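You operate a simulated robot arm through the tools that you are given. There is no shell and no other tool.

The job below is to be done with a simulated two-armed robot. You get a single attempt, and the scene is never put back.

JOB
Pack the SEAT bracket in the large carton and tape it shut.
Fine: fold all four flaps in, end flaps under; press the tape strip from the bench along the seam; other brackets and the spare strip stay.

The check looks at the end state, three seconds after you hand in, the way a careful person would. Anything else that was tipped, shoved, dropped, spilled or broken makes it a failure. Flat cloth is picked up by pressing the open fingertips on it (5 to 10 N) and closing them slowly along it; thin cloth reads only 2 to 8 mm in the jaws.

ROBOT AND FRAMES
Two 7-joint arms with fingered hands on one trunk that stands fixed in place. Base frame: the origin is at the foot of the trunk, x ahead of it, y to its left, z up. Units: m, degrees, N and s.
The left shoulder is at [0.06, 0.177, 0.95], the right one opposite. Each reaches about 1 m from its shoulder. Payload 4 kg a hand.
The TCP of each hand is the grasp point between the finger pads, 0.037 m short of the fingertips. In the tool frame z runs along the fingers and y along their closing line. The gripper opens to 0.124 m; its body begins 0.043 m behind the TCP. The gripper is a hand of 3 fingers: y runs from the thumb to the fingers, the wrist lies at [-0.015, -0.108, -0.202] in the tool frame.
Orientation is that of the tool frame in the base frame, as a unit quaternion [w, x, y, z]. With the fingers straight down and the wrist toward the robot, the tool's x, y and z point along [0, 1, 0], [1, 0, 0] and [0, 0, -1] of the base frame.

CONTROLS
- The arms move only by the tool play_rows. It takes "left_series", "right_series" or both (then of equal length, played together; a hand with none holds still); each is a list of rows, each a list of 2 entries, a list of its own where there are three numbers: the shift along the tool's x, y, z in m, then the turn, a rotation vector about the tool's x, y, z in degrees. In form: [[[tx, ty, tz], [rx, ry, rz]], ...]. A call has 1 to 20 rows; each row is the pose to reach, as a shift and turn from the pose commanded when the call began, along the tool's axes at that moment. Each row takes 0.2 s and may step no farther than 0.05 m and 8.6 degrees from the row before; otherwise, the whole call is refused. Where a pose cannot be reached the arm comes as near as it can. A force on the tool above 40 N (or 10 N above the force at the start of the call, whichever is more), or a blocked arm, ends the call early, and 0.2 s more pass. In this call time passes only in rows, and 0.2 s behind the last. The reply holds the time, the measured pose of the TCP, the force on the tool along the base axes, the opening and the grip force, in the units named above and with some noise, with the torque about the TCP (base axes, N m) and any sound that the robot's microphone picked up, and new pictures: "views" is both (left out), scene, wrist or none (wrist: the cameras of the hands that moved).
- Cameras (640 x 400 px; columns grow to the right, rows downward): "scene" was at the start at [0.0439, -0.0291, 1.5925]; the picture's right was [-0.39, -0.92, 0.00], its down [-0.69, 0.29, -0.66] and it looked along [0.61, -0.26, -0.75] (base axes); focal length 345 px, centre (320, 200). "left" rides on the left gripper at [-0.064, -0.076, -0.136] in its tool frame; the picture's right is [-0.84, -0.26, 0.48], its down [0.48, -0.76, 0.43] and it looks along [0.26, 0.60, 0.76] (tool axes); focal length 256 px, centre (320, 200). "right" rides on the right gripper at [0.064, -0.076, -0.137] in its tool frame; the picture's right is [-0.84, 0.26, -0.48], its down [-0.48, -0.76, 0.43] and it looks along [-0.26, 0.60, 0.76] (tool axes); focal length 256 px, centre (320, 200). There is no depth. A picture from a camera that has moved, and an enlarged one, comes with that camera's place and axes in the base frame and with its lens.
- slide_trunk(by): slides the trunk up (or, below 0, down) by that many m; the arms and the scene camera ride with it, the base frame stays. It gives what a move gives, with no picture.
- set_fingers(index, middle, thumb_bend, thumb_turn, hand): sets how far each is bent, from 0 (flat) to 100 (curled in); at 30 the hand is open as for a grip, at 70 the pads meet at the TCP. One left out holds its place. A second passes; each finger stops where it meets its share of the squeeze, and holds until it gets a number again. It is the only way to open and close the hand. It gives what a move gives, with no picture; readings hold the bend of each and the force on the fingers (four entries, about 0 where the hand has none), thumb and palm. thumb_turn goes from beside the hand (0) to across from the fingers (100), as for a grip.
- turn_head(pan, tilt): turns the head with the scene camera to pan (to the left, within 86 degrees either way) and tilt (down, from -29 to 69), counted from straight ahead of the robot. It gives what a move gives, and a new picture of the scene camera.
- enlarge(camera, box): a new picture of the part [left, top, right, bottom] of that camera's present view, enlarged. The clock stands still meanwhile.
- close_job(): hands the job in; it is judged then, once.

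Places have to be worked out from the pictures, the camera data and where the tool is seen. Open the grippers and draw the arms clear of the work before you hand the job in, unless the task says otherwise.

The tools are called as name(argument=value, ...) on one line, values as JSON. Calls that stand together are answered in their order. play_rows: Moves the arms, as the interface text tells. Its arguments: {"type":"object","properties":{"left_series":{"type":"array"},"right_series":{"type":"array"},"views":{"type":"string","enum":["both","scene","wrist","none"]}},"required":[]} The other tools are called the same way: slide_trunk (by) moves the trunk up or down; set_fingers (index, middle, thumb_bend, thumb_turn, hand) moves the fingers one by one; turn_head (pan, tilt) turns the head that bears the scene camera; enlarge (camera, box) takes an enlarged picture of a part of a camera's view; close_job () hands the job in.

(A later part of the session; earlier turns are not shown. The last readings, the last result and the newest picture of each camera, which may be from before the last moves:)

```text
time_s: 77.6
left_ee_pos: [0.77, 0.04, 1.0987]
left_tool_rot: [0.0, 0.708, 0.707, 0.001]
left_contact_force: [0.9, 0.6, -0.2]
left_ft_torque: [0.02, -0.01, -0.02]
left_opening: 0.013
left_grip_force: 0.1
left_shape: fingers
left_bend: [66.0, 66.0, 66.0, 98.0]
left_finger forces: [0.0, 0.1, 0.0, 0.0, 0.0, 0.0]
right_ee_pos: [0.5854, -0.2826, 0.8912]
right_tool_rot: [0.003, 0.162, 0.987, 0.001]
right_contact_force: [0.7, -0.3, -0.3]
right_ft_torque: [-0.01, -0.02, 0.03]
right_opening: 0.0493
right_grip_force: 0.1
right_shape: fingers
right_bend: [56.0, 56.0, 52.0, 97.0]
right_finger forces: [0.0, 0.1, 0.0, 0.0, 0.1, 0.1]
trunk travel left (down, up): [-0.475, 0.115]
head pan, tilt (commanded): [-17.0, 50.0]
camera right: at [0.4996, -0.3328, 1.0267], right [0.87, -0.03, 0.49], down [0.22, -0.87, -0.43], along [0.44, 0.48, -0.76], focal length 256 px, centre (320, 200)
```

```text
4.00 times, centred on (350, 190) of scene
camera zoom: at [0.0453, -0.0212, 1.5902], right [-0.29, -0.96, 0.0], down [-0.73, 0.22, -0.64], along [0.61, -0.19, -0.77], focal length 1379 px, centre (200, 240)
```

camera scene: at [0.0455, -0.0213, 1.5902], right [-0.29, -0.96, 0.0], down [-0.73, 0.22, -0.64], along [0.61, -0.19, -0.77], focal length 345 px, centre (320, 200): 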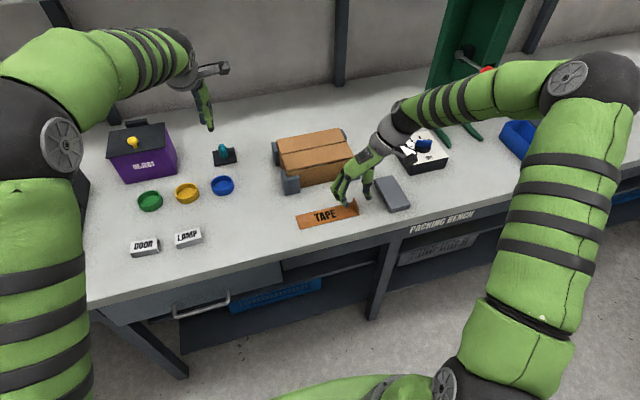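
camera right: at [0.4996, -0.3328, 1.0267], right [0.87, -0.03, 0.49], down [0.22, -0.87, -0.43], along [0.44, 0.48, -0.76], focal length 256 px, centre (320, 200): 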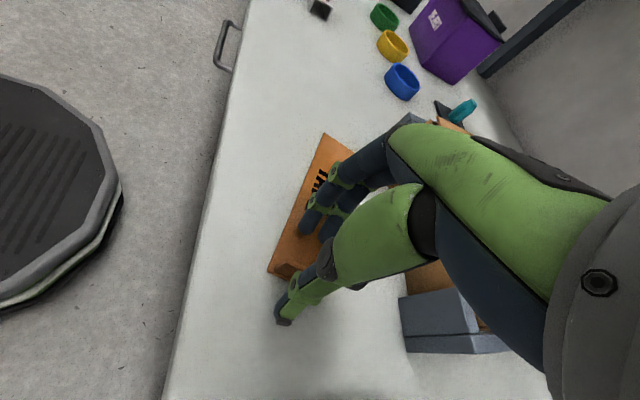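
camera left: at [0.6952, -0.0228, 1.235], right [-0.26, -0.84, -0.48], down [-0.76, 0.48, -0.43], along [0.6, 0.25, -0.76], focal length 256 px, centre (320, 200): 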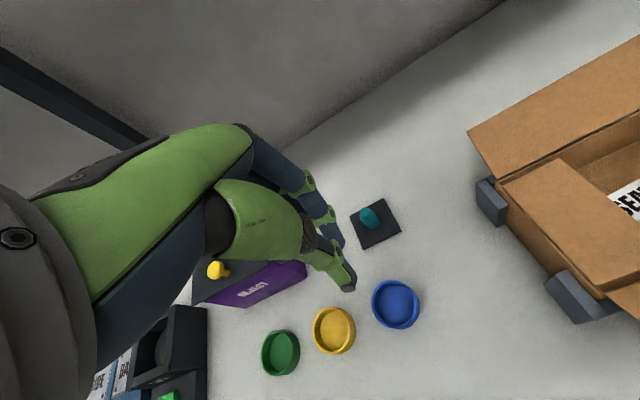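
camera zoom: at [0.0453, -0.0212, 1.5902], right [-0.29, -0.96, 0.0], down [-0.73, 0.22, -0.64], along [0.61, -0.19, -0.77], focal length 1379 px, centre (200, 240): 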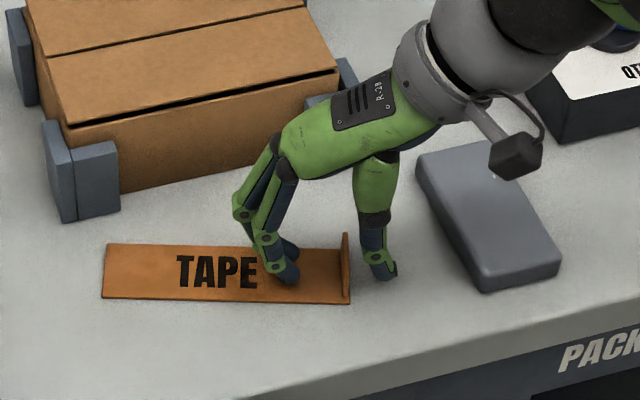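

Hand and strip are now parallel, with the tab slightly nearer the thumb. I set both fingers to the same firm bend first, then close only the thumb.

set_fingers(hand="right", index=67, middle=67)

enlarge(camera="scene", box=[290, 140, 410, 240])

set_fingers(hand="right", thumb_bend=78)

enlarge(camera="right", box=[200, 130, 360, 300])

enlarge(camera="scene", box=[290, 140, 410, 240])

```text
time_s: 78.6
left_ee_pos: [0.77, 0.0401, 1.0991]
left_tool_rot: [0.0, 0.709, 0.706, 0.0]
left_contact_force: [0.1, 0.0, 0.5]
left_ft_torque: [0.01, -0.05, 0.02]
left_opening: 0.0128
left_grip_force: 0.1
left_shape: fingers
left_bend: [66.0, 66.0, 66.0, 98.0]
left_finger forces: [0.1, 0.0, 0.0, 0.0, 0.0, 0.0]
right_ee_pos: [0.5848, -0.2813, 0.8901]
right_tool_rot: [0.003, 0.162, 0.987, 0.001]
right_contact_force: [0.4, 0.1, 0.2]
right_ft_torque: [0.02, -0.01, 0.01]
right_opening: 0.0328
right_grip_force: 0.0
right_shape: fingers
right_bend: [67.0, 67.0, 52.0, 97.0]
right_finger forces: [0.0, 0.1, 0.0, 0.1, 0.0, 0.0]
trunk travel left (down, up): [-0.475, 0.115]
head pan, tilt (commanded): [-17.0, 50.0]
```

```text
4.00 times, centred on (350, 190) of scene
camera zoom: at [0.0453, -0.0212, 1.5902], right [-0.29, -0.96, 0.0], down [-0.73, 0.22, -0.64], along [0.61, -0.19, -0.77], focal length 1379 px, centre (200, 240)
```

zoom: 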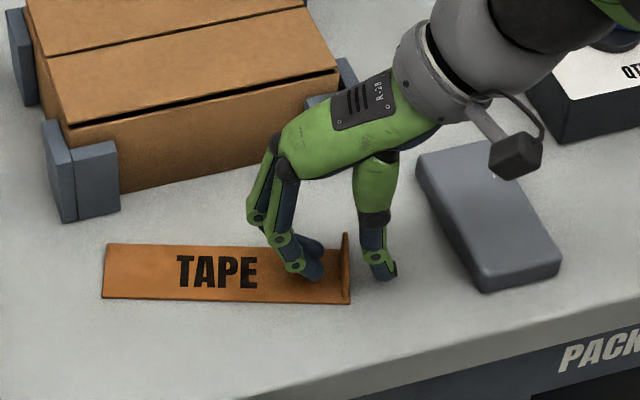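

```text
time_s: 79.6
left_ee_pos: [0.7713, 0.0401, 1.0983]
left_tool_rot: [0.001, 0.707, 0.707, 0.0]
left_contact_force: [0.5, 0.2, 0.0]
left_ft_torque: [0.0, 0.02, 0.04]
left_opening: 0.0128
left_grip_force: 0.0
left_shape: fingers
left_bend: [66.0, 66.0, 66.0, 98.0]
left_finger forces: [0.0, 0.0, 0.0, 0.0, 0.0, 0.0]
right_ee_pos: [0.5849, -0.2811, 0.8896]
right_tool_rot: [0.004, 0.162, 0.987, 0.001]
right_contact_force: [-0.3, 0.5, 0.1]
right_ft_torque: [0.08, -0.04, 0.02]
right_opening: 0.0008
right_grip_force: 7.6
right_shape: fingers
right_bend: [64.0, 66.0, 74.0, 97.0]
right_finger forces: [5.3, 2.6, 0.0, 0.0, 7.4, 0.0]
trunk travel left (down, up): [-0.475, 0.115]
head pan, tilt (commanded): [-17.0, 50.0]
```

```text
2.35 times, centred on (280, 215) of right
camera zoom: at [0.4996, -0.3326, 1.0268], right [0.87, -0.03, 0.49], down [0.22, -0.87, -0.43], along [0.44, 0.49, -0.76], focal length 602 px, centre (414, 165)
```

zoom: 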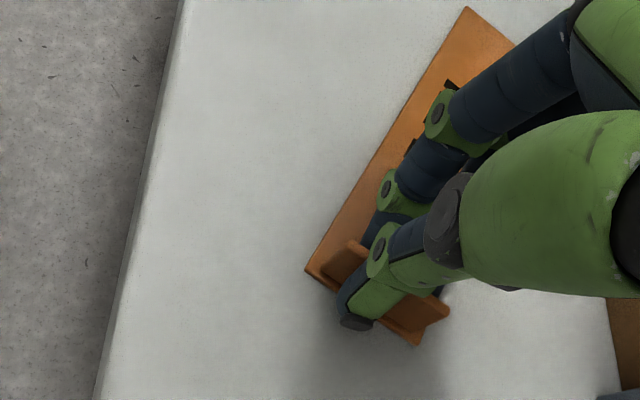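

```text
4.00 times, centred on (350, 190) of scene
camera zoom: at [0.0452, -0.0212, 1.5902], right [-0.29, -0.96, 0.0], down [-0.73, 0.22, -0.64], along [0.61, -0.19, -0.77], focal length 1379 px, centre (200, 240)
```

zoom: 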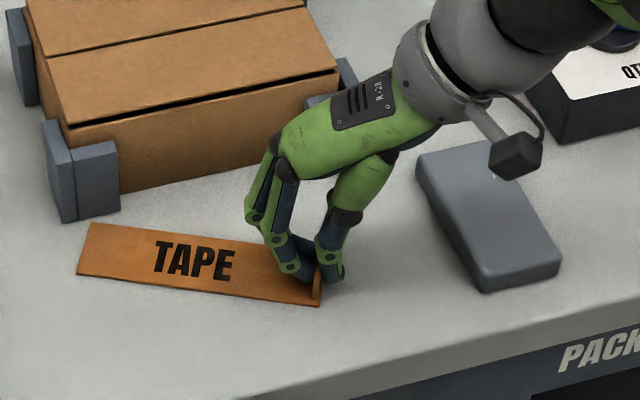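

This time the strip turned only about 7° relative to the hand, which I can correct by hand yaw. I lift it slowly to see how it hangs.

play_rows(right_series=[[[0, 0, -0.004], [0, 0, 0]], [[0, 0, -0.01], [0, 0, 0]], [[0, 0, -0.02], [0, 0, 0]], [[0, 0, -0.032], [0, 0, 0]], [[0, 0, -0.045], [0, 0, 0]]], views="both")

enlarge(camera="right", box=[200, 60, 420, 300])

enlarge(camera="scene", box=[290, 140, 410, 240])

```text
time_s: 80.8
left_ee_pos: [0.7699, 0.0407, 1.0978]
left_tool_rot: [0.0, 0.708, 0.707, 0.0]
left_contact_force: [-0.4, 0.5, -0.1]
left_ft_torque: [-0.01, 0.0, -0.02]
left_opening: 0.0127
left_grip_force: 0.1
left_shape: fingers
left_bend: [66.0, 66.0, 66.0, 98.0]
left_finger forces: [0.0, 0.0, 0.1, 0.0, 0.0, 0.0]
right_ee_pos: [0.5845, -0.2825, 0.9359]
right_tool_rot: [0.002, 0.164, 0.986, 0.001]
right_contact_force: [-0.6, 0.1, 0.2]
right_ft_torque: [-0.01, 0.01, 0.01]
right_opening: 0.0
right_grip_force: 6.4
right_shape: fingers
right_bend: [64.0, 66.0, 75.0, 97.0]
right_finger forces: [4.6, 1.4, 0.1, 0.0, 6.1, 0.0]
trunk travel left (down, up): [-0.475, 0.115]
head pan, tilt (commanded): [-17.0, 50.0]
camera scene: at [0.0452, -0.0211, 1.5902], right [-0.29, -0.96, 0.0], down [-0.73, 0.22, -0.64], along [0.61, -0.19, -0.77], focal length 345 px, centre (320, 200)
camera right: at [0.4993, -0.3326, 1.0718], right [0.87, -0.03, 0.49], down [0.22, -0.87, -0.43], along [0.44, 0.49, -0.76], focal length 256 px, centre (320, 200)
```

scene: 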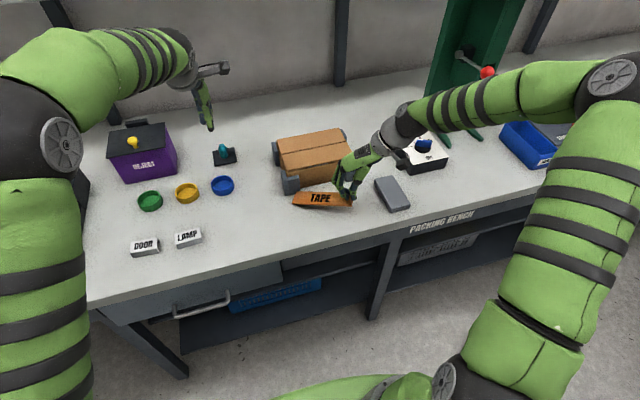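
right: 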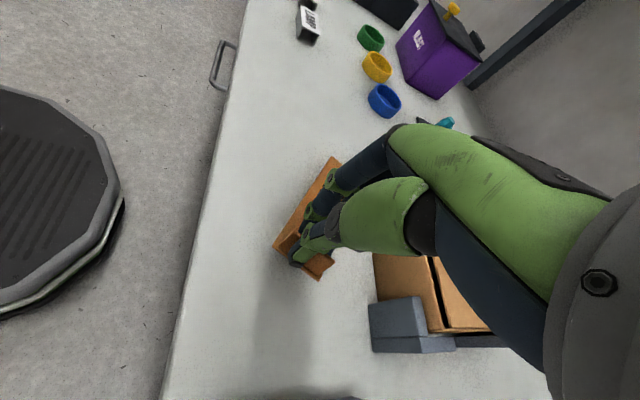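

```text
1.67 times, centred on (310, 180) of right
camera zoom: at [0.4993, -0.3326, 1.0718], right [0.87, -0.03, 0.49], down [0.22, -0.87, -0.43], along [0.44, 0.49, -0.76], focal length 427 px, centre (337, 233)
```

zoom: 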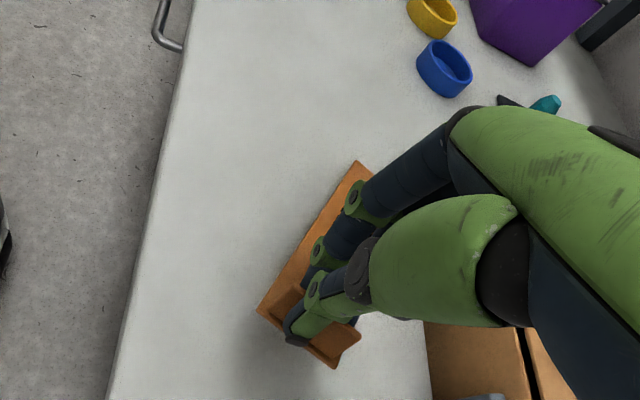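

```text
4.00 times, centred on (350, 190) of scene
camera zoom: at [0.0452, -0.0211, 1.5902], right [-0.29, -0.96, 0.0], down [-0.73, 0.22, -0.64], along [0.61, -0.19, -0.77], focal length 1379 px, centre (200, 240)
```

zoom: 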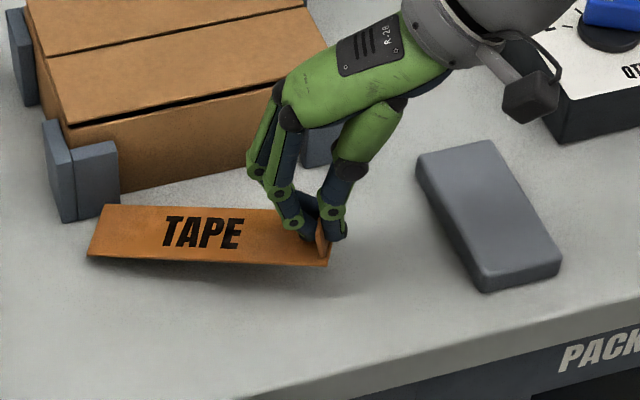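

The strip is held, with its free end drooping about 9°. Placing it needs reach near the arm's limit, so I draw the left hand back out of the way and raise the trunk 0.11 m.

play_rows(left_series=[[[0.015, -0.03, 0], [0, 0, 0]], [[0.03, -0.065, 0], [0, 0, 0]], [[0.045, -0.1, 0], [0, 0, 0]], [[0.06, -0.135, 0], [0, 0, 0]], [[0.07, -0.17, 0], [0, 0, 0]], [[0.08, -0.2, 0], [0, 0, 0]]], views="none")

slide_trunk(by=0.11)

play_rows(right_series=[[[0, 0, 0], [0, 0, 0]]], views="both")

```text
time_s: 82.2
left_ee_pos: [0.5698, 0.1203, 1.0992]
left_tool_rot: [0.0, 0.708, 0.706, 0.0]
left_contact_force: [0.0, 0.2, 0.4]
left_ft_torque: [-0.02, 0.04, 0.0]
left_opening: 0.0127
left_grip_force: 0.0
left_shape: fingers
left_bend: [66.0, 66.0, 66.0, 98.0]
left_finger forces: [0.0, 0.0, 0.0, 0.0, 0.0, 0.1]
right_ee_pos: [0.5833, -0.2813, 0.9344]
right_tool_rot: [0.003, 0.162, 0.987, 0.001]
right_contact_force: [-1.0, 0.3, -0.3]
right_ft_torque: [0.01, -0.01, 0.0]
right_opening: 0.0
right_grip_force: 5.8
right_shape: fingers
right_bend: [64.0, 66.0, 75.0, 97.0]
right_finger forces: [4.5, 1.5, 0.0, 0.1, 6.2, 0.0]
trunk travel left (down, up): [-0.475, 0.115]
head pan, tilt (commanded): [-17.0, 50.0]
```

```text
time_s: 83.6
left_ee_pos: [0.5706, 0.1197, 1.2089]
left_tool_rot: [0.0, 0.707, 0.707, 0.001]
left_contact_force: [0.3, -0.2, -0.5]
left_ft_torque: [0.02, -0.05, -0.03]
left_opening: 0.0128
left_grip_force: 0.0
left_shape: fingers
left_bend: [66.0, 66.0, 66.0, 98.0]
left_finger forces: [0.1, 0.1, 0.1, 0.0, 0.1, 0.1]
right_ee_pos: [0.584, -0.2824, 1.0452]
right_tool_rot: [0.003, 0.163, 0.987, 0.001]
right_contact_force: [0.4, 0.4, 0.1]
right_ft_torque: [0.03, 0.01, 0.02]
right_opening: 0.0
right_grip_force: 6.5
right_shape: fingers
right_bend: [64.0, 66.0, 75.0, 97.0]
right_finger forces: [5.0, 1.3, 0.0, 0.1, 6.2, 0.1]
trunk travel left (down, up): [-0.585, 0.005]
head pan, tilt (commanded): [-17.0, 50.0]
```

```text
time_s: 84.0
left_ee_pos: [0.5704, 0.1205, 1.2076]
left_tool_rot: [0.0, 0.708, 0.706, 0.0]
left_contact_force: [0.0, 0.8, 0.7]
left_ft_torque: [0.0, -0.02, -0.02]
left_opening: 0.0129
left_grip_force: 0.1
left_shape: fingers
left_bend: [66.0, 66.0, 66.0, 98.0]
left_finger forces: [0.0, 0.1, 0.0, 0.1, 0.0, 0.0]
right_ee_pos: [0.5859, -0.2808, 1.044]
right_tool_rot: [0.003, 0.162, 0.987, 0.002]
right_contact_force: [0.3, 0.2, -0.2]
right_ft_torque: [-0.02, 0.01, -0.03]
right_opening: 0.0
right_grip_force: 5.4
right_shape: fingers
right_bend: [64.0, 66.0, 75.0, 97.0]
right_finger forces: [5.0, 1.3, 0.0, 0.0, 6.2, 0.0]
trunk travel left (down, up): [-0.585, 0.005]
head pan, tilt (commanded): [-17.0, 50.0]
camera scene: at [0.0453, -0.0212, 1.7002], right [-0.29, -0.96, 0.0], down [-0.73, 0.22, -0.64], along [0.61, -0.19, -0.77], focal length 345 px, centre (320, 200)
camera right: at [0.4993, -0.3327, 1.1816], right [0.87, -0.03, 0.49], down [0.22, -0.87, -0.44], along [0.44, 0.49, -0.76], focal length 256 px, centre (320, 200)
```

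scene: 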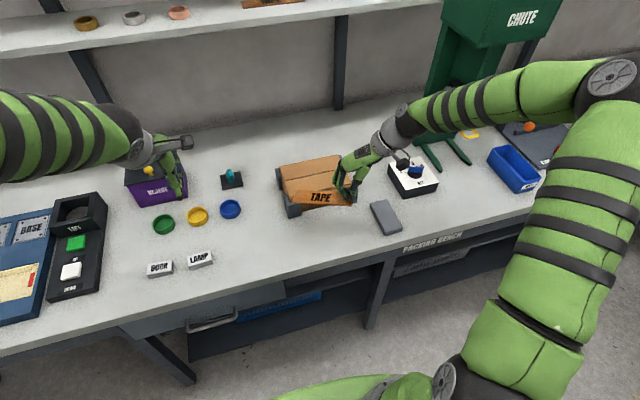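
right: 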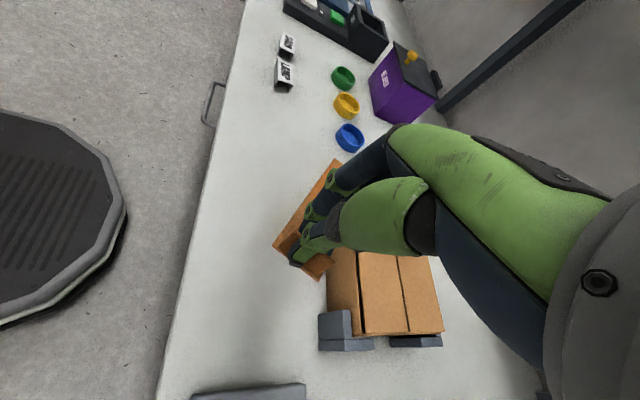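

The spare strip is on the back shelf, well out of the way. I turn the hand 27° so the strip runs along y and carry it over the carton, keeping it a few centimetres above the lid.

play_rows(right_series=[[[-0.015, 0.002, 0], [0, 0, -3]], [[-0.04, 0.006, 0], [0, 0, -6.5]], [[-0.065, 0.01, 0], [0, 0, -10]], [[-0.09, 0.014, 0.002], [0, 0, -13.5]], [[-0.115, 0.018, 0.005], [0, 0, -17]], [[-0.14, 0.022, 0.009], [0, 0, -20.5]], [[-0.165, 0.027, 0.014], [0, 0, -24]], [[-0.183, 0.03, 0.018], [0, 0, -26]], [[-0.1946, 0.0319, 0.0195], [0, 0, -27]]], views="both")

enlarge(camera="scene", box=[250, 120, 400, 240])

enlarge(camera="right", box=[180, 80, 420, 320])

```text
time_s: 86.0
left_ee_pos: [0.5716, 0.1196, 1.208]
left_tool_rot: [0.0, 0.708, 0.706, 0.0]
left_contact_force: [-0.8, -1.0, -0.9]
left_ft_torque: [-0.01, -0.02, -0.04]
left_opening: 0.0127
left_grip_force: 0.1
left_shape: fingers
left_bend: [66.0, 66.0, 66.0, 98.0]
left_finger forces: [0.1, 0.0, 0.0, 0.0, 0.0, 0.0]
right_ee_pos: [0.7797, -0.3137, 1.0255]
right_tool_rot: [0.002, -0.073, 0.997, 0.0]
right_contact_force: [-0.6, 0.1, 0.7]
right_ft_torque: [0.0, 0.01, 0.01]
right_opening: 0.0
right_grip_force: 6.3
right_shape: fingers
right_bend: [64.0, 66.0, 75.0, 97.0]
right_finger forces: [5.0, 1.2, 0.2, 0.0, 6.3, 0.0]
trunk travel left (down, up): [-0.585, 0.005]
head pan, tilt (commanded): [-17.0, 50.0]
camera scene: at [0.0458, -0.0207, 1.7002], right [-0.29, -0.96, 0.0], down [-0.73, 0.22, -0.64], along [0.61, -0.19, -0.77], focal length 345 px, centre (320, 200)
camera right: at [0.7267, -0.3966, 1.1626], right [0.79, 0.38, 0.49], down [0.59, -0.68, -0.43], along [0.17, 0.63, -0.76], focal length 256 px, centre (320, 200)
```

scene: 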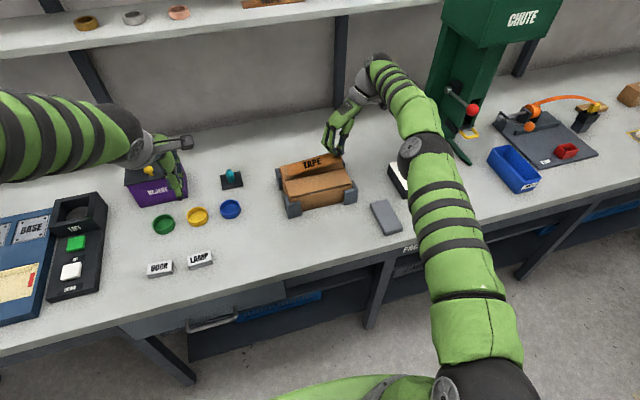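
right: 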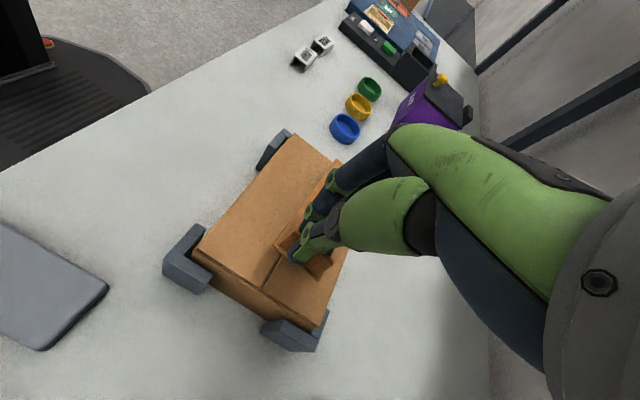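

```text
3.33 times, centred on (325, 180) of scene
camera zoom: at [0.0458, -0.0207, 1.7002], right [-0.29, -0.96, 0.0], down [-0.73, 0.22, -0.64], along [0.61, -0.19, -0.77], focal length 1149 px, centre (303, 267)
```

zoom: 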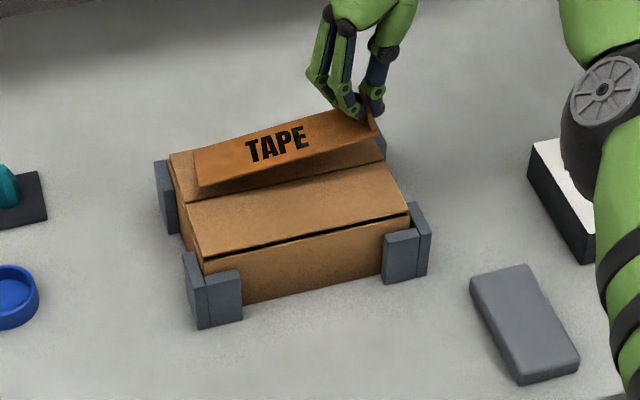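

```text
1.67 times, centred on (300, 200) of right
camera zoom: at [0.7267, -0.3966, 1.1626], right [0.79, 0.38, 0.49], down [0.59, -0.68, -0.43], along [0.17, 0.63, -0.76], focal length 427 px, centre (353, 200)
```

zoom: 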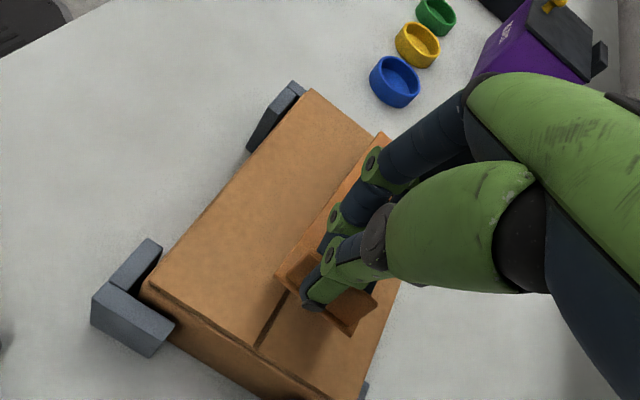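

The strip is over the seam, centred at y≈−0.226, with its left end about 6 mm too far forward. I correct 2° of yaw, shift 2 mm, and lower until the strip settles onto the lid.

play_rows(right_series=[[[0.001, 0, 0.008], [0, 0, -1]], [[0.002, 0, 0.016], [0, 0, -2]], [[0.002, 0, 0.024], [0, 0, -2]], [[0.002, 0, 0.03], [0, 0, -2]]], views="both")

enlarge(camera="scene", box=[260, 130, 380, 230])

enlarge(camera="right", box=[200, 100, 400, 300])

```text
time_s: 87.0
left_ee_pos: [0.5711, 0.12, 1.2081]
left_tool_rot: [0.0, 0.707, 0.707, 0.0]
left_contact_force: [-0.5, -0.4, -0.2]
left_ft_torque: [-0.04, 0.02, 0.0]
left_opening: 0.013
left_grip_force: 0.0
left_shape: fingers
left_bend: [66.0, 66.0, 66.0, 98.0]
left_finger forces: [0.1, 0.0, 0.0, 0.0, 0.0, 0.0]
right_ee_pos: [0.7785, -0.313, 0.9968]
right_tool_rot: [0.004, -0.09, 0.996, 0.001]
right_contact_force: [-0.6, -0.7, -0.3]
right_ft_torque: [0.0, -0.03, -0.03]
right_opening: 0.0002
right_grip_force: 6.5
right_shape: fingers
right_bend: [64.0, 66.0, 75.0, 97.0]
right_finger forces: [5.0, 1.2, 0.0, 0.0, 6.3, 0.0]
trunk travel left (down, up): [-0.585, 0.005]
head pan, tilt (commanded): [-17.0, 50.0]
camera scene: at [0.0454, -0.0212, 1.7002], right [-0.29, -0.96, 0.0], down [-0.73, 0.22, -0.64], along [0.61, -0.19, -0.77], focal length 345 px, centre (320, 200)
camera right: at [0.7281, -0.3996, 1.1333], right [0.78, 0.4, 0.49], down [0.61, -0.66, -0.43], along [0.15, 0.63, -0.76], focal length 256 px, centre (320, 200)
```

scene: 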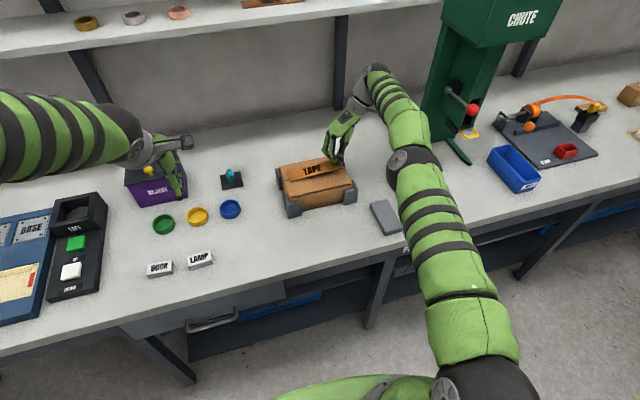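
right: 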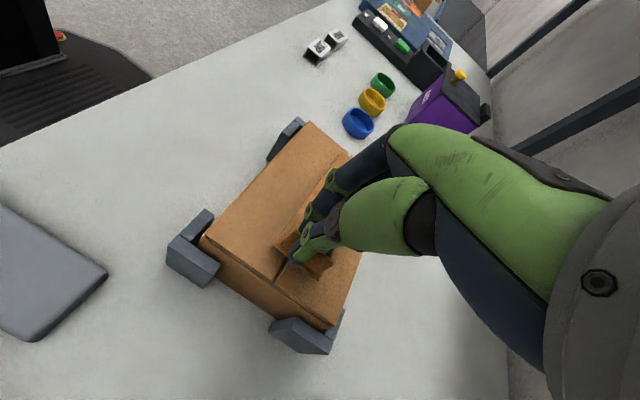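

```text
4.00 times, centred on (320, 180) of scene
camera zoom: at [0.0454, -0.0212, 1.7002], right [-0.29, -0.96, 0.0], down [-0.73, 0.22, -0.64], along [0.61, -0.19, -0.77], focal length 1379 px, centre (320, 280)
```

zoom: 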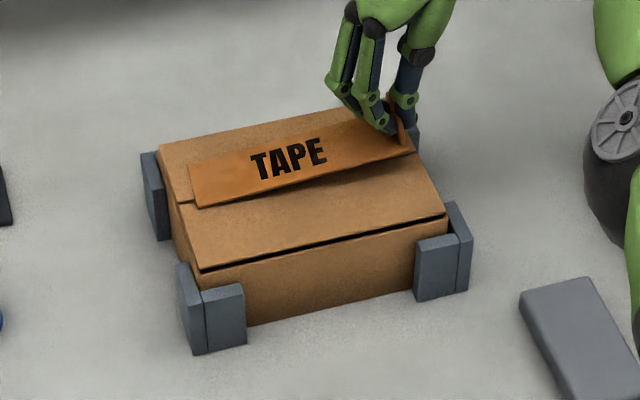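

```text
2.00 times, centred on (300, 200) of right
camera zoom: at [0.7281, -0.3996, 1.1333], right [0.78, 0.4, 0.49], down [0.61, -0.66, -0.43], along [0.15, 0.63, -0.76], focal length 512 px, centre (360, 200)
```

zoom: 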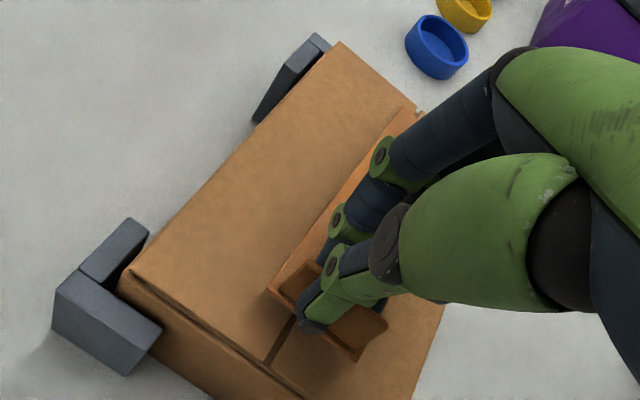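

The strip is nearly touching at its left end. I check its alignment with the seam from the left wrist camera before lowering further.

enlarge(camera="left", box=[430, 60, 640, 220])

enlarge(camera="scene", box=[290, 140, 350, 200])

```text
2.50 times, centred on (535, 140) of left
camera zoom: at [0.4956, 0.0571, 1.3443], right [-0.26, -0.84, -0.48], down [-0.76, 0.48, -0.43], along [0.6, 0.25, -0.76], focal length 640 px, centre (-218, 350)
```

zoom: 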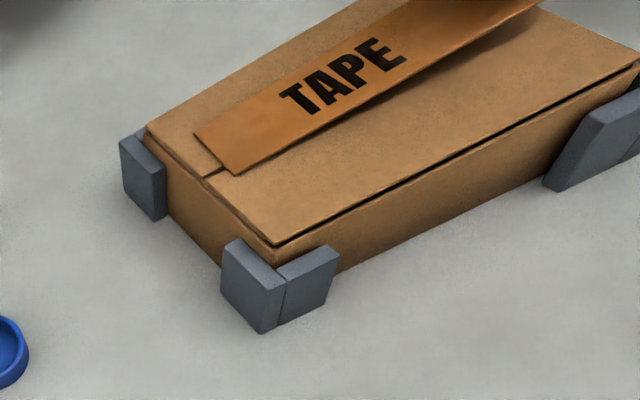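

```text
6.67 times, centred on (320, 170) of scene
camera zoom: at [0.0454, -0.0212, 1.7002], right [-0.29, -0.96, 0.0], down [-0.73, 0.22, -0.64], along [0.61, -0.19, -0.77], focal length 2298 px, centre (320, 400)
```

zoom: 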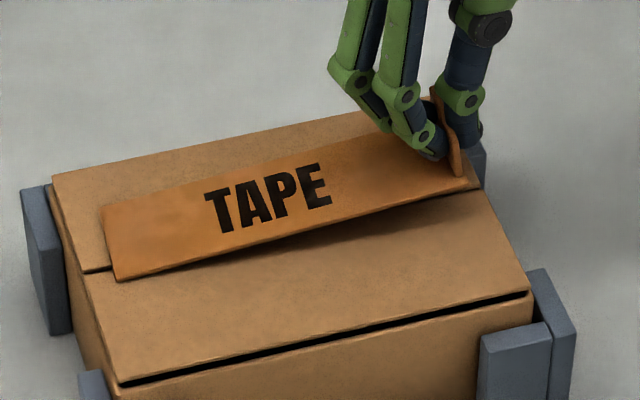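

The left end is about 7 mm forward of the seam while the right end is on it. I turn 2.5° more and lower the rest of the way so the strip lies flat on the lid.

play_rows(right_series=[[[0.001, 0, 0], [0, 0, -1.3]], [[0.002, 0, 0.002], [0, 0, -2.6]], [[0.002, 0, 0.007], [0, 0, -2.6]], [[0.002, 0, 0.012], [0, 0, -2.6]], [[0.002, 0, 0.017], [0, 0, -2.6]], [[0.002, 0, 0.021], [0, 0, -2.6]], [[0.002, 0, 0.0245], [0, 0, -2.6]]], views="both")

enlarge(camera="left", box=[430, 60, 640, 220])

enlarge(camera="scene", box=[290, 140, 350, 200])

enlarge(camera="right", box=[200, 100, 400, 300])

```text
time_s: 88.6
left_ee_pos: [0.5715, 0.12, 1.2084]
left_tool_rot: [0.0, 0.707, 0.707, 0.0]
left_contact_force: [1.3, -0.2, 0.8]
left_ft_torque: [0.0, -0.03, 0.02]
left_opening: 0.0127
left_grip_force: 0.1
left_shape: fingers
left_bend: [66.0, 66.0, 66.0, 98.0]
left_finger forces: [0.0, 0.0, 0.0, 0.0, 0.0, 0.1]
right_ee_pos: [0.7734, -0.3151, 0.9732]
right_tool_rot: [0.002, -0.112, 0.994, 0.0]
right_contact_force: [1.2, -0.7, 2.5]
right_ft_torque: [0.12, 0.02, 0.01]
right_opening: 0.0
right_grip_force: 8.1
right_shape: fingers
right_bend: [64.0, 66.0, 75.0, 97.0]
right_finger forces: [6.6, 1.3, 0.1, 0.0, 8.1, 0.0]
right hand out of reach, approached as far as the arm can: row 6, 7
trunk travel left (down, up): [-0.585, 0.005]
head pan, tilt (commanded): [-17.0, 50.0]
camera scene: at [0.045, -0.0211, 1.7003], right [-0.29, -0.96, 0.0], down [-0.73, 0.22, -0.64], along [0.61, -0.19, -0.77], focal length 345 px, centre (320, 200)
camera right: at [0.7267, -0.4018, 1.1096], right [0.76, 0.44, 0.49], down [0.64, -0.63, -0.43], along [0.12, 0.64, -0.76], focal length 256 px, centre (320, 200)
```

scene: 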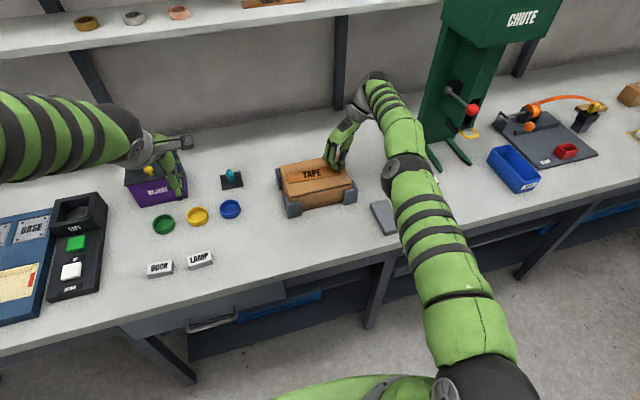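
right: 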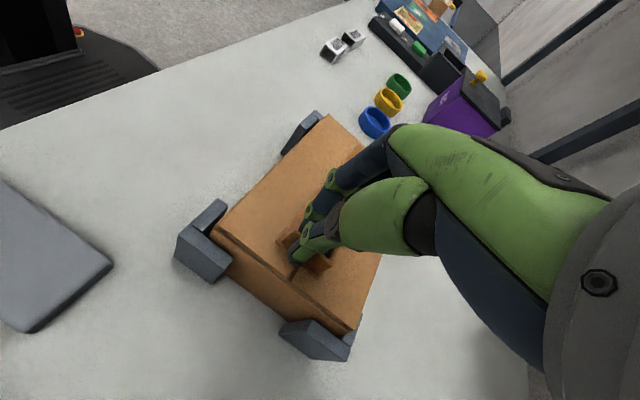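

```text
2.50 times, centred on (535, 140) of left
camera zoom: at [0.4952, 0.0572, 1.3445], right [-0.26, -0.84, -0.48], down [-0.76, 0.48, -0.43], along [0.6, 0.25, -0.76], focal length 640 px, centre (-218, 350)
```

zoom: 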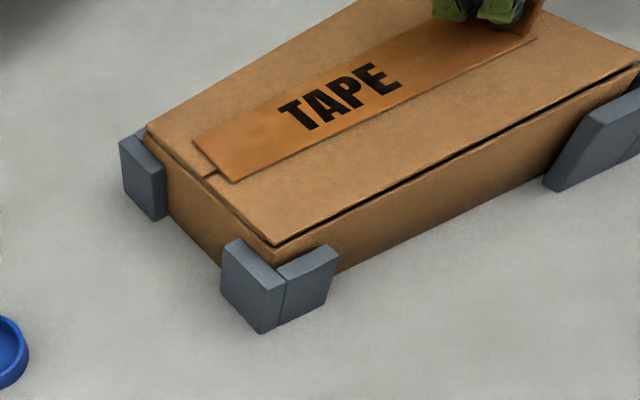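

```text
6.67 times, centred on (320, 170) of scene
camera zoom: at [0.045, -0.0211, 1.7003], right [-0.29, -0.96, 0.0], down [-0.73, 0.22, -0.64], along [0.61, -0.19, -0.77], focal length 2298 px, centre (320, 400)
```

zoom: 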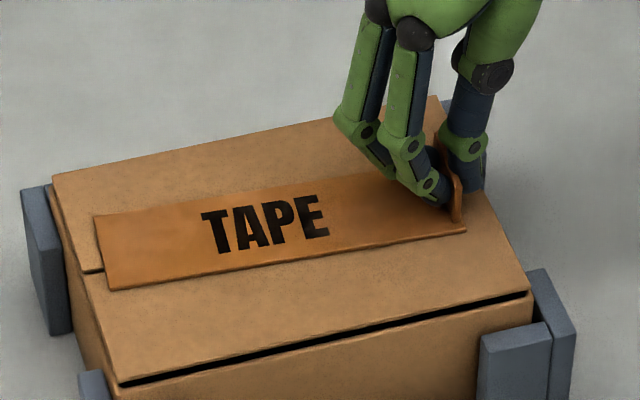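

```text
2.00 times, centred on (300, 200) of right
camera zoom: at [0.7267, -0.4018, 1.1096], right [0.76, 0.44, 0.49], down [0.64, -0.63, -0.43], along [0.12, 0.64, -0.76], focal length 512 px, centre (360, 200)
```

zoom: 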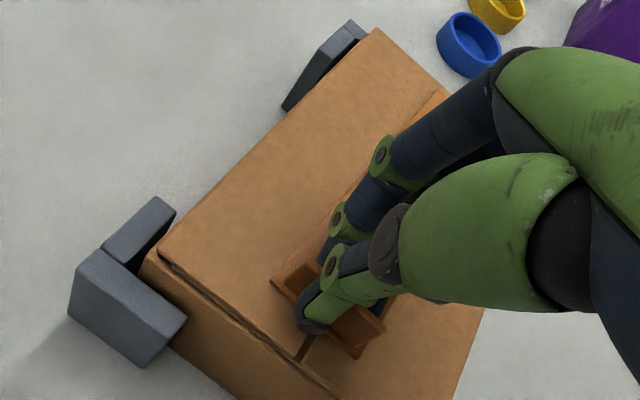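

The strip lies flat along the seam, covering it over its whole length with only a few degrees of skew. Before letting go I bring the left hand over the strip's left part to press it down while the right hand still holds the tab.

play_rows(left_series=[[[-0.03, 0.022, 0.005], [0, 0, 0]], [[-0.06, 0.044, 0.015], [0, 0, 0]], [[-0.09, 0.067, 0.03], [0, 0, 0]], [[-0.12, 0.089, 0.045], [0, 0, 0]], [[-0.15, 0.111, 0.06], [0, 0, 0]], [[-0.18, 0.134, 0.08], [0, 0, 0]], [[-0.21, 0.156, 0.1], [0, 0, 0]], [[-0.24, 0.178, 0.12], [0, 0, 0]], [[-0.265, 0.196, 0.138], [0, 0, 0]], [[-0.275, 0.2025, 0.148], [0, 0, 0]]], views="both")

enlarge(camera="scene", box=[250, 110, 400, 220])

```text
time_s: 90.8
left_ee_pos: [0.7724, -0.1555, 1.0606]
left_tool_rot: [0.0, 0.707, 0.707, 0.0]
left_contact_force: [0.1, -0.7, 0.0]
left_ft_torque: [0.02, -0.02, 0.01]
left_opening: 0.0131
left_grip_force: 0.0
left_shape: fingers
left_bend: [66.0, 66.0, 66.0, 98.0]
left_finger forces: [0.0, 0.0, 0.0, 0.1, 0.0, 0.1]
right_ee_pos: [0.7725, -0.3136, 0.9732]
right_tool_rot: [0.004, -0.112, 0.994, 0.0]
right_contact_force: [-0.9, 0.1, 4.5]
right_ft_torque: [0.15, 0.07, 0.01]
right_opening: 0.0001
right_grip_force: 7.6
right_shape: fingers
right_bend: [63.0, 66.0, 75.0, 97.0]
right_finger forces: [6.6, 1.4, 0.1, 0.0, 7.7, 0.1]
trunk travel left (down, up): [-0.585, 0.005]
head pan, tilt (commanded): [-17.0, 50.0]
camera scene: at [0.045, -0.0212, 1.7003], right [-0.29, -0.96, 0.0], down [-0.73, 0.22, -0.64], along [0.61, -0.19, -0.77], focal length 345 px, centre (320, 200)
camera left: at [0.6976, -0.2187, 1.1967], right [-0.26, -0.84, -0.48], down [-0.76, 0.48, -0.43], along [0.6, 0.25, -0.76], focal length 256 px, centre (320, 200)
```

scene: 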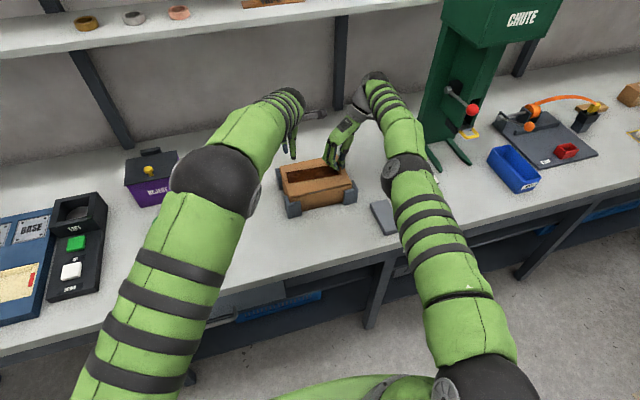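
left: 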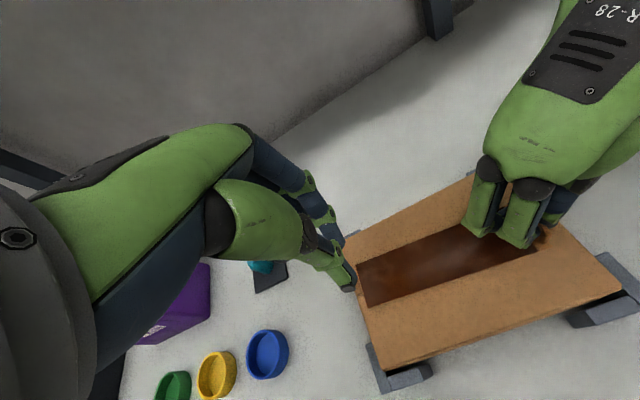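

```text
3.64 times, centred on (325, 165) of scene
camera zoom: at [0.045, -0.0212, 1.7003], right [-0.29, -0.96, 0.0], down [-0.73, 0.22, -0.64], along [0.61, -0.19, -0.77], focal length 1254 px, centre (302, 327)
```

zoom: 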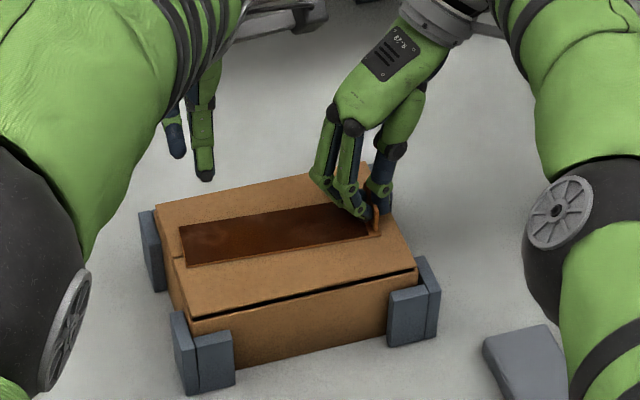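

The strip's look has changed: the lettering is gone and it is now dark and glossy. I enlarge it from both cameras to understand this before touching it.

enlarge(camera="scene", box=[285, 150, 350, 200])

enlarge(camera="left", box=[330, 170, 580, 380])

enlarge(camera="right", box=[200, 100, 400, 300])

```text
8.00 times, centred on (318, 175) of scene
camera zoom: at [0.045, -0.0212, 1.7003], right [-0.29, -0.96, 0.0], down [-0.73, 0.22, -0.64], along [0.61, -0.19, -0.77], focal length 2758 px, centre (340, 400)
```

zoom: 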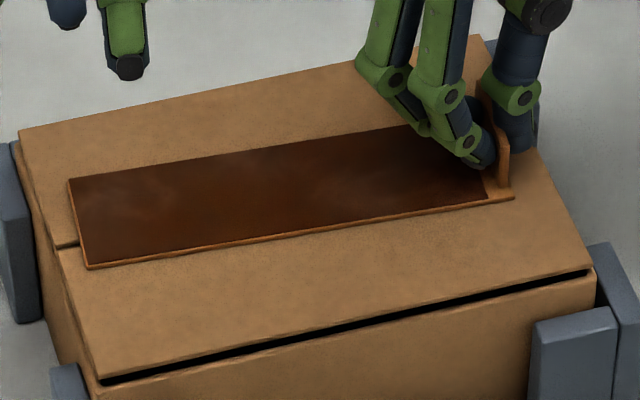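

```text
1.90 times, centred on (455, 275) of left
camera zoom: at [0.6976, -0.2187, 1.1967], right [-0.26, -0.84, -0.48], down [-0.76, 0.48, -0.43], along [0.6, 0.25, -0.76], focal length 488 px, centre (63, 57)
```

zoom: 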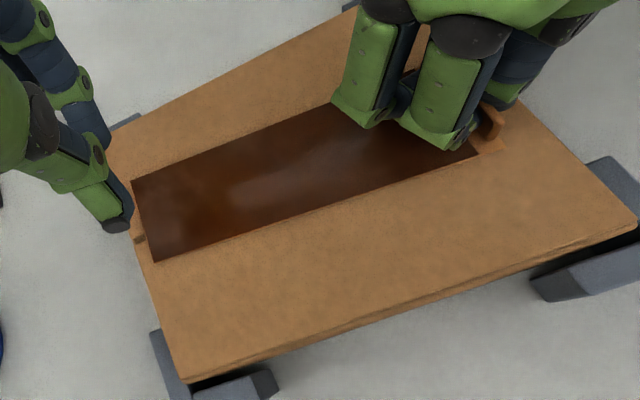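

```text
2.00 times, centred on (300, 200) of right
camera zoom: at [0.7267, -0.4016, 1.1092], right [0.76, 0.44, 0.49], down [0.64, -0.63, -0.43], along [0.12, 0.64, -0.76], focal length 512 px, centre (360, 200)
```

zoom: 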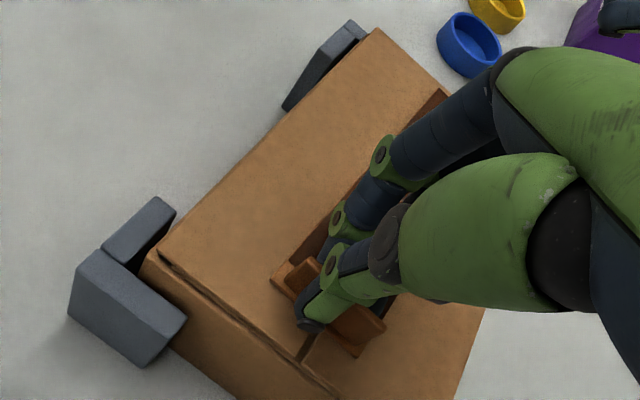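

The strip's face has turned to glossy brown tape and it no longer shifts, so it has bonded across the seam where it lies. I now press along it with the left fingertips, starting near the left end; first I come down close to it.

play_rows(left_series=[[[0, 0, 0.02], [0, 0, 0]], [[0, 0, 0.04], [0, 0, 0]], [[0, 0, 0.06], [0, 0, 0]], [[0, 0, 0.075], [0, 0, 0]], [[0, 0, 0.082], [0, 0, 0]], [[0, 0, 0.086], [0, 0, 0]]], views="wrist")

```text
time_s: 92.2
left_ee_pos: [0.7725, -0.1548, 0.9743]
left_tool_rot: [0.0, 0.707, 0.707, -0.001]
left_contact_force: [0.6, 0.0, -0.4]
left_ft_torque: [0.04, -0.03, 0.03]
left_opening: 0.0126
left_grip_force: 0.1
left_shape: fingers
left_bend: [66.0, 66.0, 66.0, 98.0]
left_finger forces: [0.0, 0.0, 0.0, 0.0, 0.1, 0.0]
right_ee_pos: [0.7736, -0.3135, 0.9731]
right_tool_rot: [0.003, -0.112, 0.994, 0.0]
right_contact_force: [-0.4, 0.4, 3.5]
right_ft_torque: [0.13, 0.1, 0.0]
right_opening: 0.0
right_grip_force: 8.1
right_shape: fingers
right_bend: [63.0, 66.0, 75.0, 97.0]
right_finger forces: [6.5, 1.5, 0.0, 0.0, 7.6, 0.1]
trunk travel left (down, up): [-0.585, 0.005]
head pan, tilt (commanded): [-17.0, 50.0]
camera left: at [0.6973, -0.2182, 1.1104], right [-0.26, -0.84, -0.48], down [-0.76, 0.48, -0.43], along [0.6, 0.25, -0.76], focal length 256 px, centre (320, 200)
```

left: 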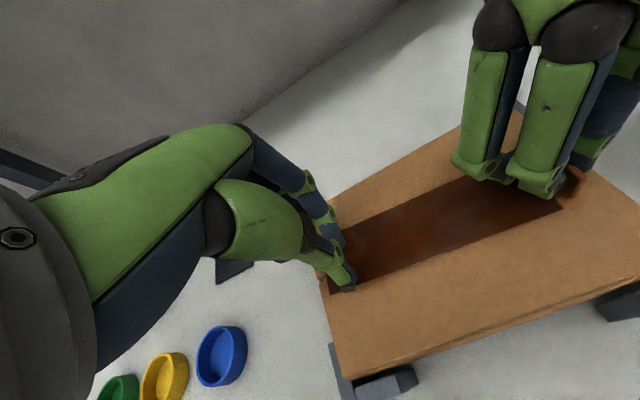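

The fingertips are just above the strip's left end. I press down in 1.5 mm steps, hold briefly, and read the force.

play_rows(left_series=[[[0, 0, 0.002], [0, 0, 0]], [[0, 0, 0.004], [0, 0, 0]], [[0, 0, 0.0055], [0, 0, 0]], [[0, 0, 0.007], [0, 0, 0]]], views="none")

```text
time_s: 93.2
left_ee_pos: [0.7721, -0.1537, 0.9664]
left_tool_rot: [0.001, 0.707, 0.707, -0.001]
left_contact_force: [-0.7, 0.2, -0.2]
left_ft_torque: [-0.04, 0.0, 0.03]
left_opening: 0.0128
left_grip_force: 0.1
left_shape: fingers
left_bend: [66.0, 66.0, 66.0, 98.0]
left_finger forces: [0.0, 0.0, 0.1, 0.0, 0.0, 0.0]
right_ee_pos: [0.7722, -0.3136, 0.9728]
right_tool_rot: [0.002, -0.112, 0.994, 0.0]
right_contact_force: [-0.5, 0.3, 4.1]
right_ft_torque: [0.13, 0.09, 0.03]
right_opening: 0.0001
right_grip_force: 8.2
right_shape: fingers
right_bend: [63.0, 66.0, 75.0, 97.0]
right_finger forces: [6.6, 1.5, 0.1, 0.0, 7.8, 0.1]
trunk travel left (down, up): [-0.585, 0.005]
head pan, tilt (commanded): [-17.0, 50.0]
```

No contact yet at 0.966. I continue down in the same small steps.

play_rows(left_series=[[[0, 0, 0.002], [0, 0, 0]], [[0, 0, 0.004], [0, 0, 0]], [[0, 0, 0.0055], [0, 0, 0]]], views="none")

```text
time_s: 94.0
left_ee_pos: [0.7742, -0.155, 0.965]
left_tool_rot: [0.001, 0.708, 0.706, 0.0]
left_contact_force: [1.2, 0.0, 9.9]
left_ft_torque: [-0.01, -0.01, 0.02]
left_opening: 0.0132
left_grip_force: 5.3
left_shape: fingers
left_bend: [66.0, 66.0, 66.0, 98.0]
left_finger forces: [5.2, 0.5, 0.0, 0.0, 4.6, 0.1]
right_ee_pos: [0.7721, -0.3138, 0.9734]
right_tool_rot: [0.004, -0.112, 0.994, 0.0]
right_contact_force: [-0.3, 0.3, 2.4]
right_ft_torque: [0.07, 0.0, 0.01]
right_opening: 0.0002
right_grip_force: 7.9
right_shape: fingers
right_bend: [63.0, 66.0, 75.0, 97.0]
right_finger forces: [6.3, 1.4, 0.1, 0.0, 7.5, 0.0]
trunk travel left (down, up): [-0.585, 0.005]
head pan, tilt (commanded): [-17.0, 50.0]
```

The left fingertips press the strip's left end with about 10 N. I add a little more, then step along: lift, shift toward the middle, and press again.

play_rows(left_series=[[[0, 0, 0.001], [0, 0, 0]], [[0, 0, 0.0015], [0, 0, 0]], [[0, 0, 0.0015], [0, 0, 0]]], views="wrist")

play_rows(left_series=[[[0, 0, -0.008], [0, 0, 0]], [[0, 0, -0.02], [0, 0, 0]], [[-0.015, 0, -0.02], [0, 0, 0]], [[-0.03, 0, -0.02], [0, 0, 0]], [[-0.035, 0, -0.012], [0, 0, 0]], [[-0.035, 0, -0.005], [0, 0, 0]], [[-0.035, 0, -0.001], [0, 0, 0]]], views="both")

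```text
time_s: 94.8
left_ee_pos: [0.7737, -0.1549, 0.9639]
left_tool_rot: [0.003, 0.708, 0.706, 0.001]
left_contact_force: [4.3, 1.2, 25.0]
left_ft_torque: [0.02, -0.29, 0.04]
left_opening: 0.013
left_grip_force: 13.0
left_shape: fingers
left_bend: [65.0, 66.0, 66.0, 98.0]
left_finger forces: [14.2, 2.8, 0.0, 0.1, 8.2, 0.0]
right_ee_pos: [0.7719, -0.3136, 0.9731]
right_tool_rot: [0.003, -0.112, 0.994, 0.0]
right_contact_force: [0.2, -1.4, -3.0]
right_ft_torque: [0.06, -0.03, -0.01]
right_opening: 0.0001
right_grip_force: 7.0
right_shape: fingers
right_bend: [63.0, 66.0, 75.0, 97.0]
right_finger forces: [5.8, 1.2, 0.0, 0.0, 7.3, 0.0]
trunk travel left (down, up): [-0.585, 0.005]
head pan, tilt (commanded): [-17.0, 50.0]
camera left: at [0.6973, -0.218, 1.0996], right [-0.26, -0.84, -0.48], down [-0.76, 0.48, -0.44], along [0.6, 0.25, -0.76], focal length 256 px, centre (320, 200)
```

left: 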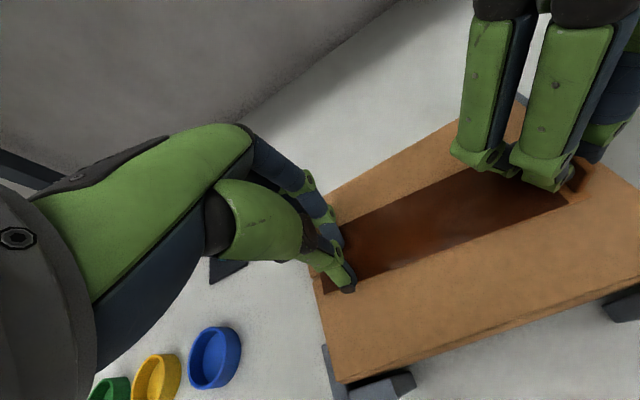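

```text
time_s: 96.4
left_ee_pos: [0.7745, -0.1927, 0.9643]
left_tool_rot: [0.003, 0.708, 0.706, 0.002]
left_contact_force: [0.8, 1.4, 13.6]
left_ft_torque: [0.03, -0.01, 0.02]
left_opening: 0.0128
left_grip_force: 7.2
left_shape: fingers
left_bend: [66.0, 66.0, 66.0, 98.0]
left_finger forces: [6.6, 1.0, 0.0, 0.0, 6.4, 0.1]
right_ee_pos: [0.7726, -0.314, 0.9727]
right_tool_rot: [0.004, -0.113, 0.994, 0.0]
right_contact_force: [-0.4, -0.7, 0.6]
right_ft_torque: [0.07, 0.0, 0.02]
right_opening: 0.0001
right_grip_force: 7.7
right_shape: fingers
right_bend: [63.0, 66.0, 75.0, 97.0]
right_finger forces: [5.9, 1.3, 0.0, 0.0, 7.7, 0.0]
trunk travel left (down, up): [-0.585, 0.005]
head pan, tilt (commanded): [-17.0, 50.0]
camera scene: at [0.0441, -0.0208, 1.7005], right [-0.29, -0.96, 0.0], down [-0.73, 0.22, -0.64], along [0.62, -0.19, -0.77], focal length 345 px, centre (320, 200)
camera left: at [0.6979, -0.2535, 1.1001], right [-0.26, -0.84, -0.48], down [-0.76, 0.48, -0.44], along [0.6, 0.25, -0.76], focal length 256 px, centre (320, 200)
```

scene: 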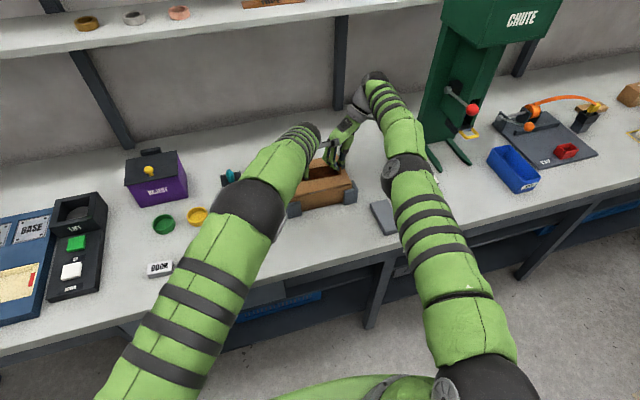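
left: 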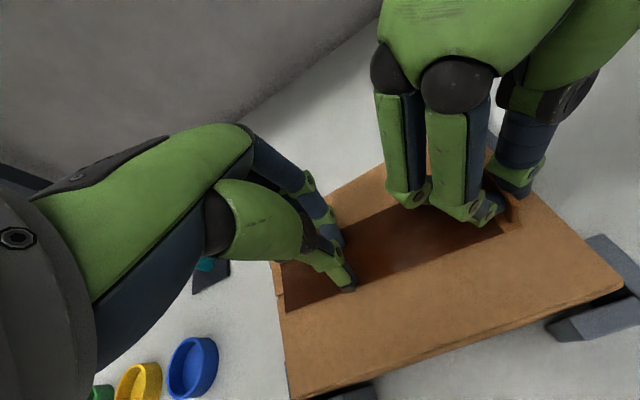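

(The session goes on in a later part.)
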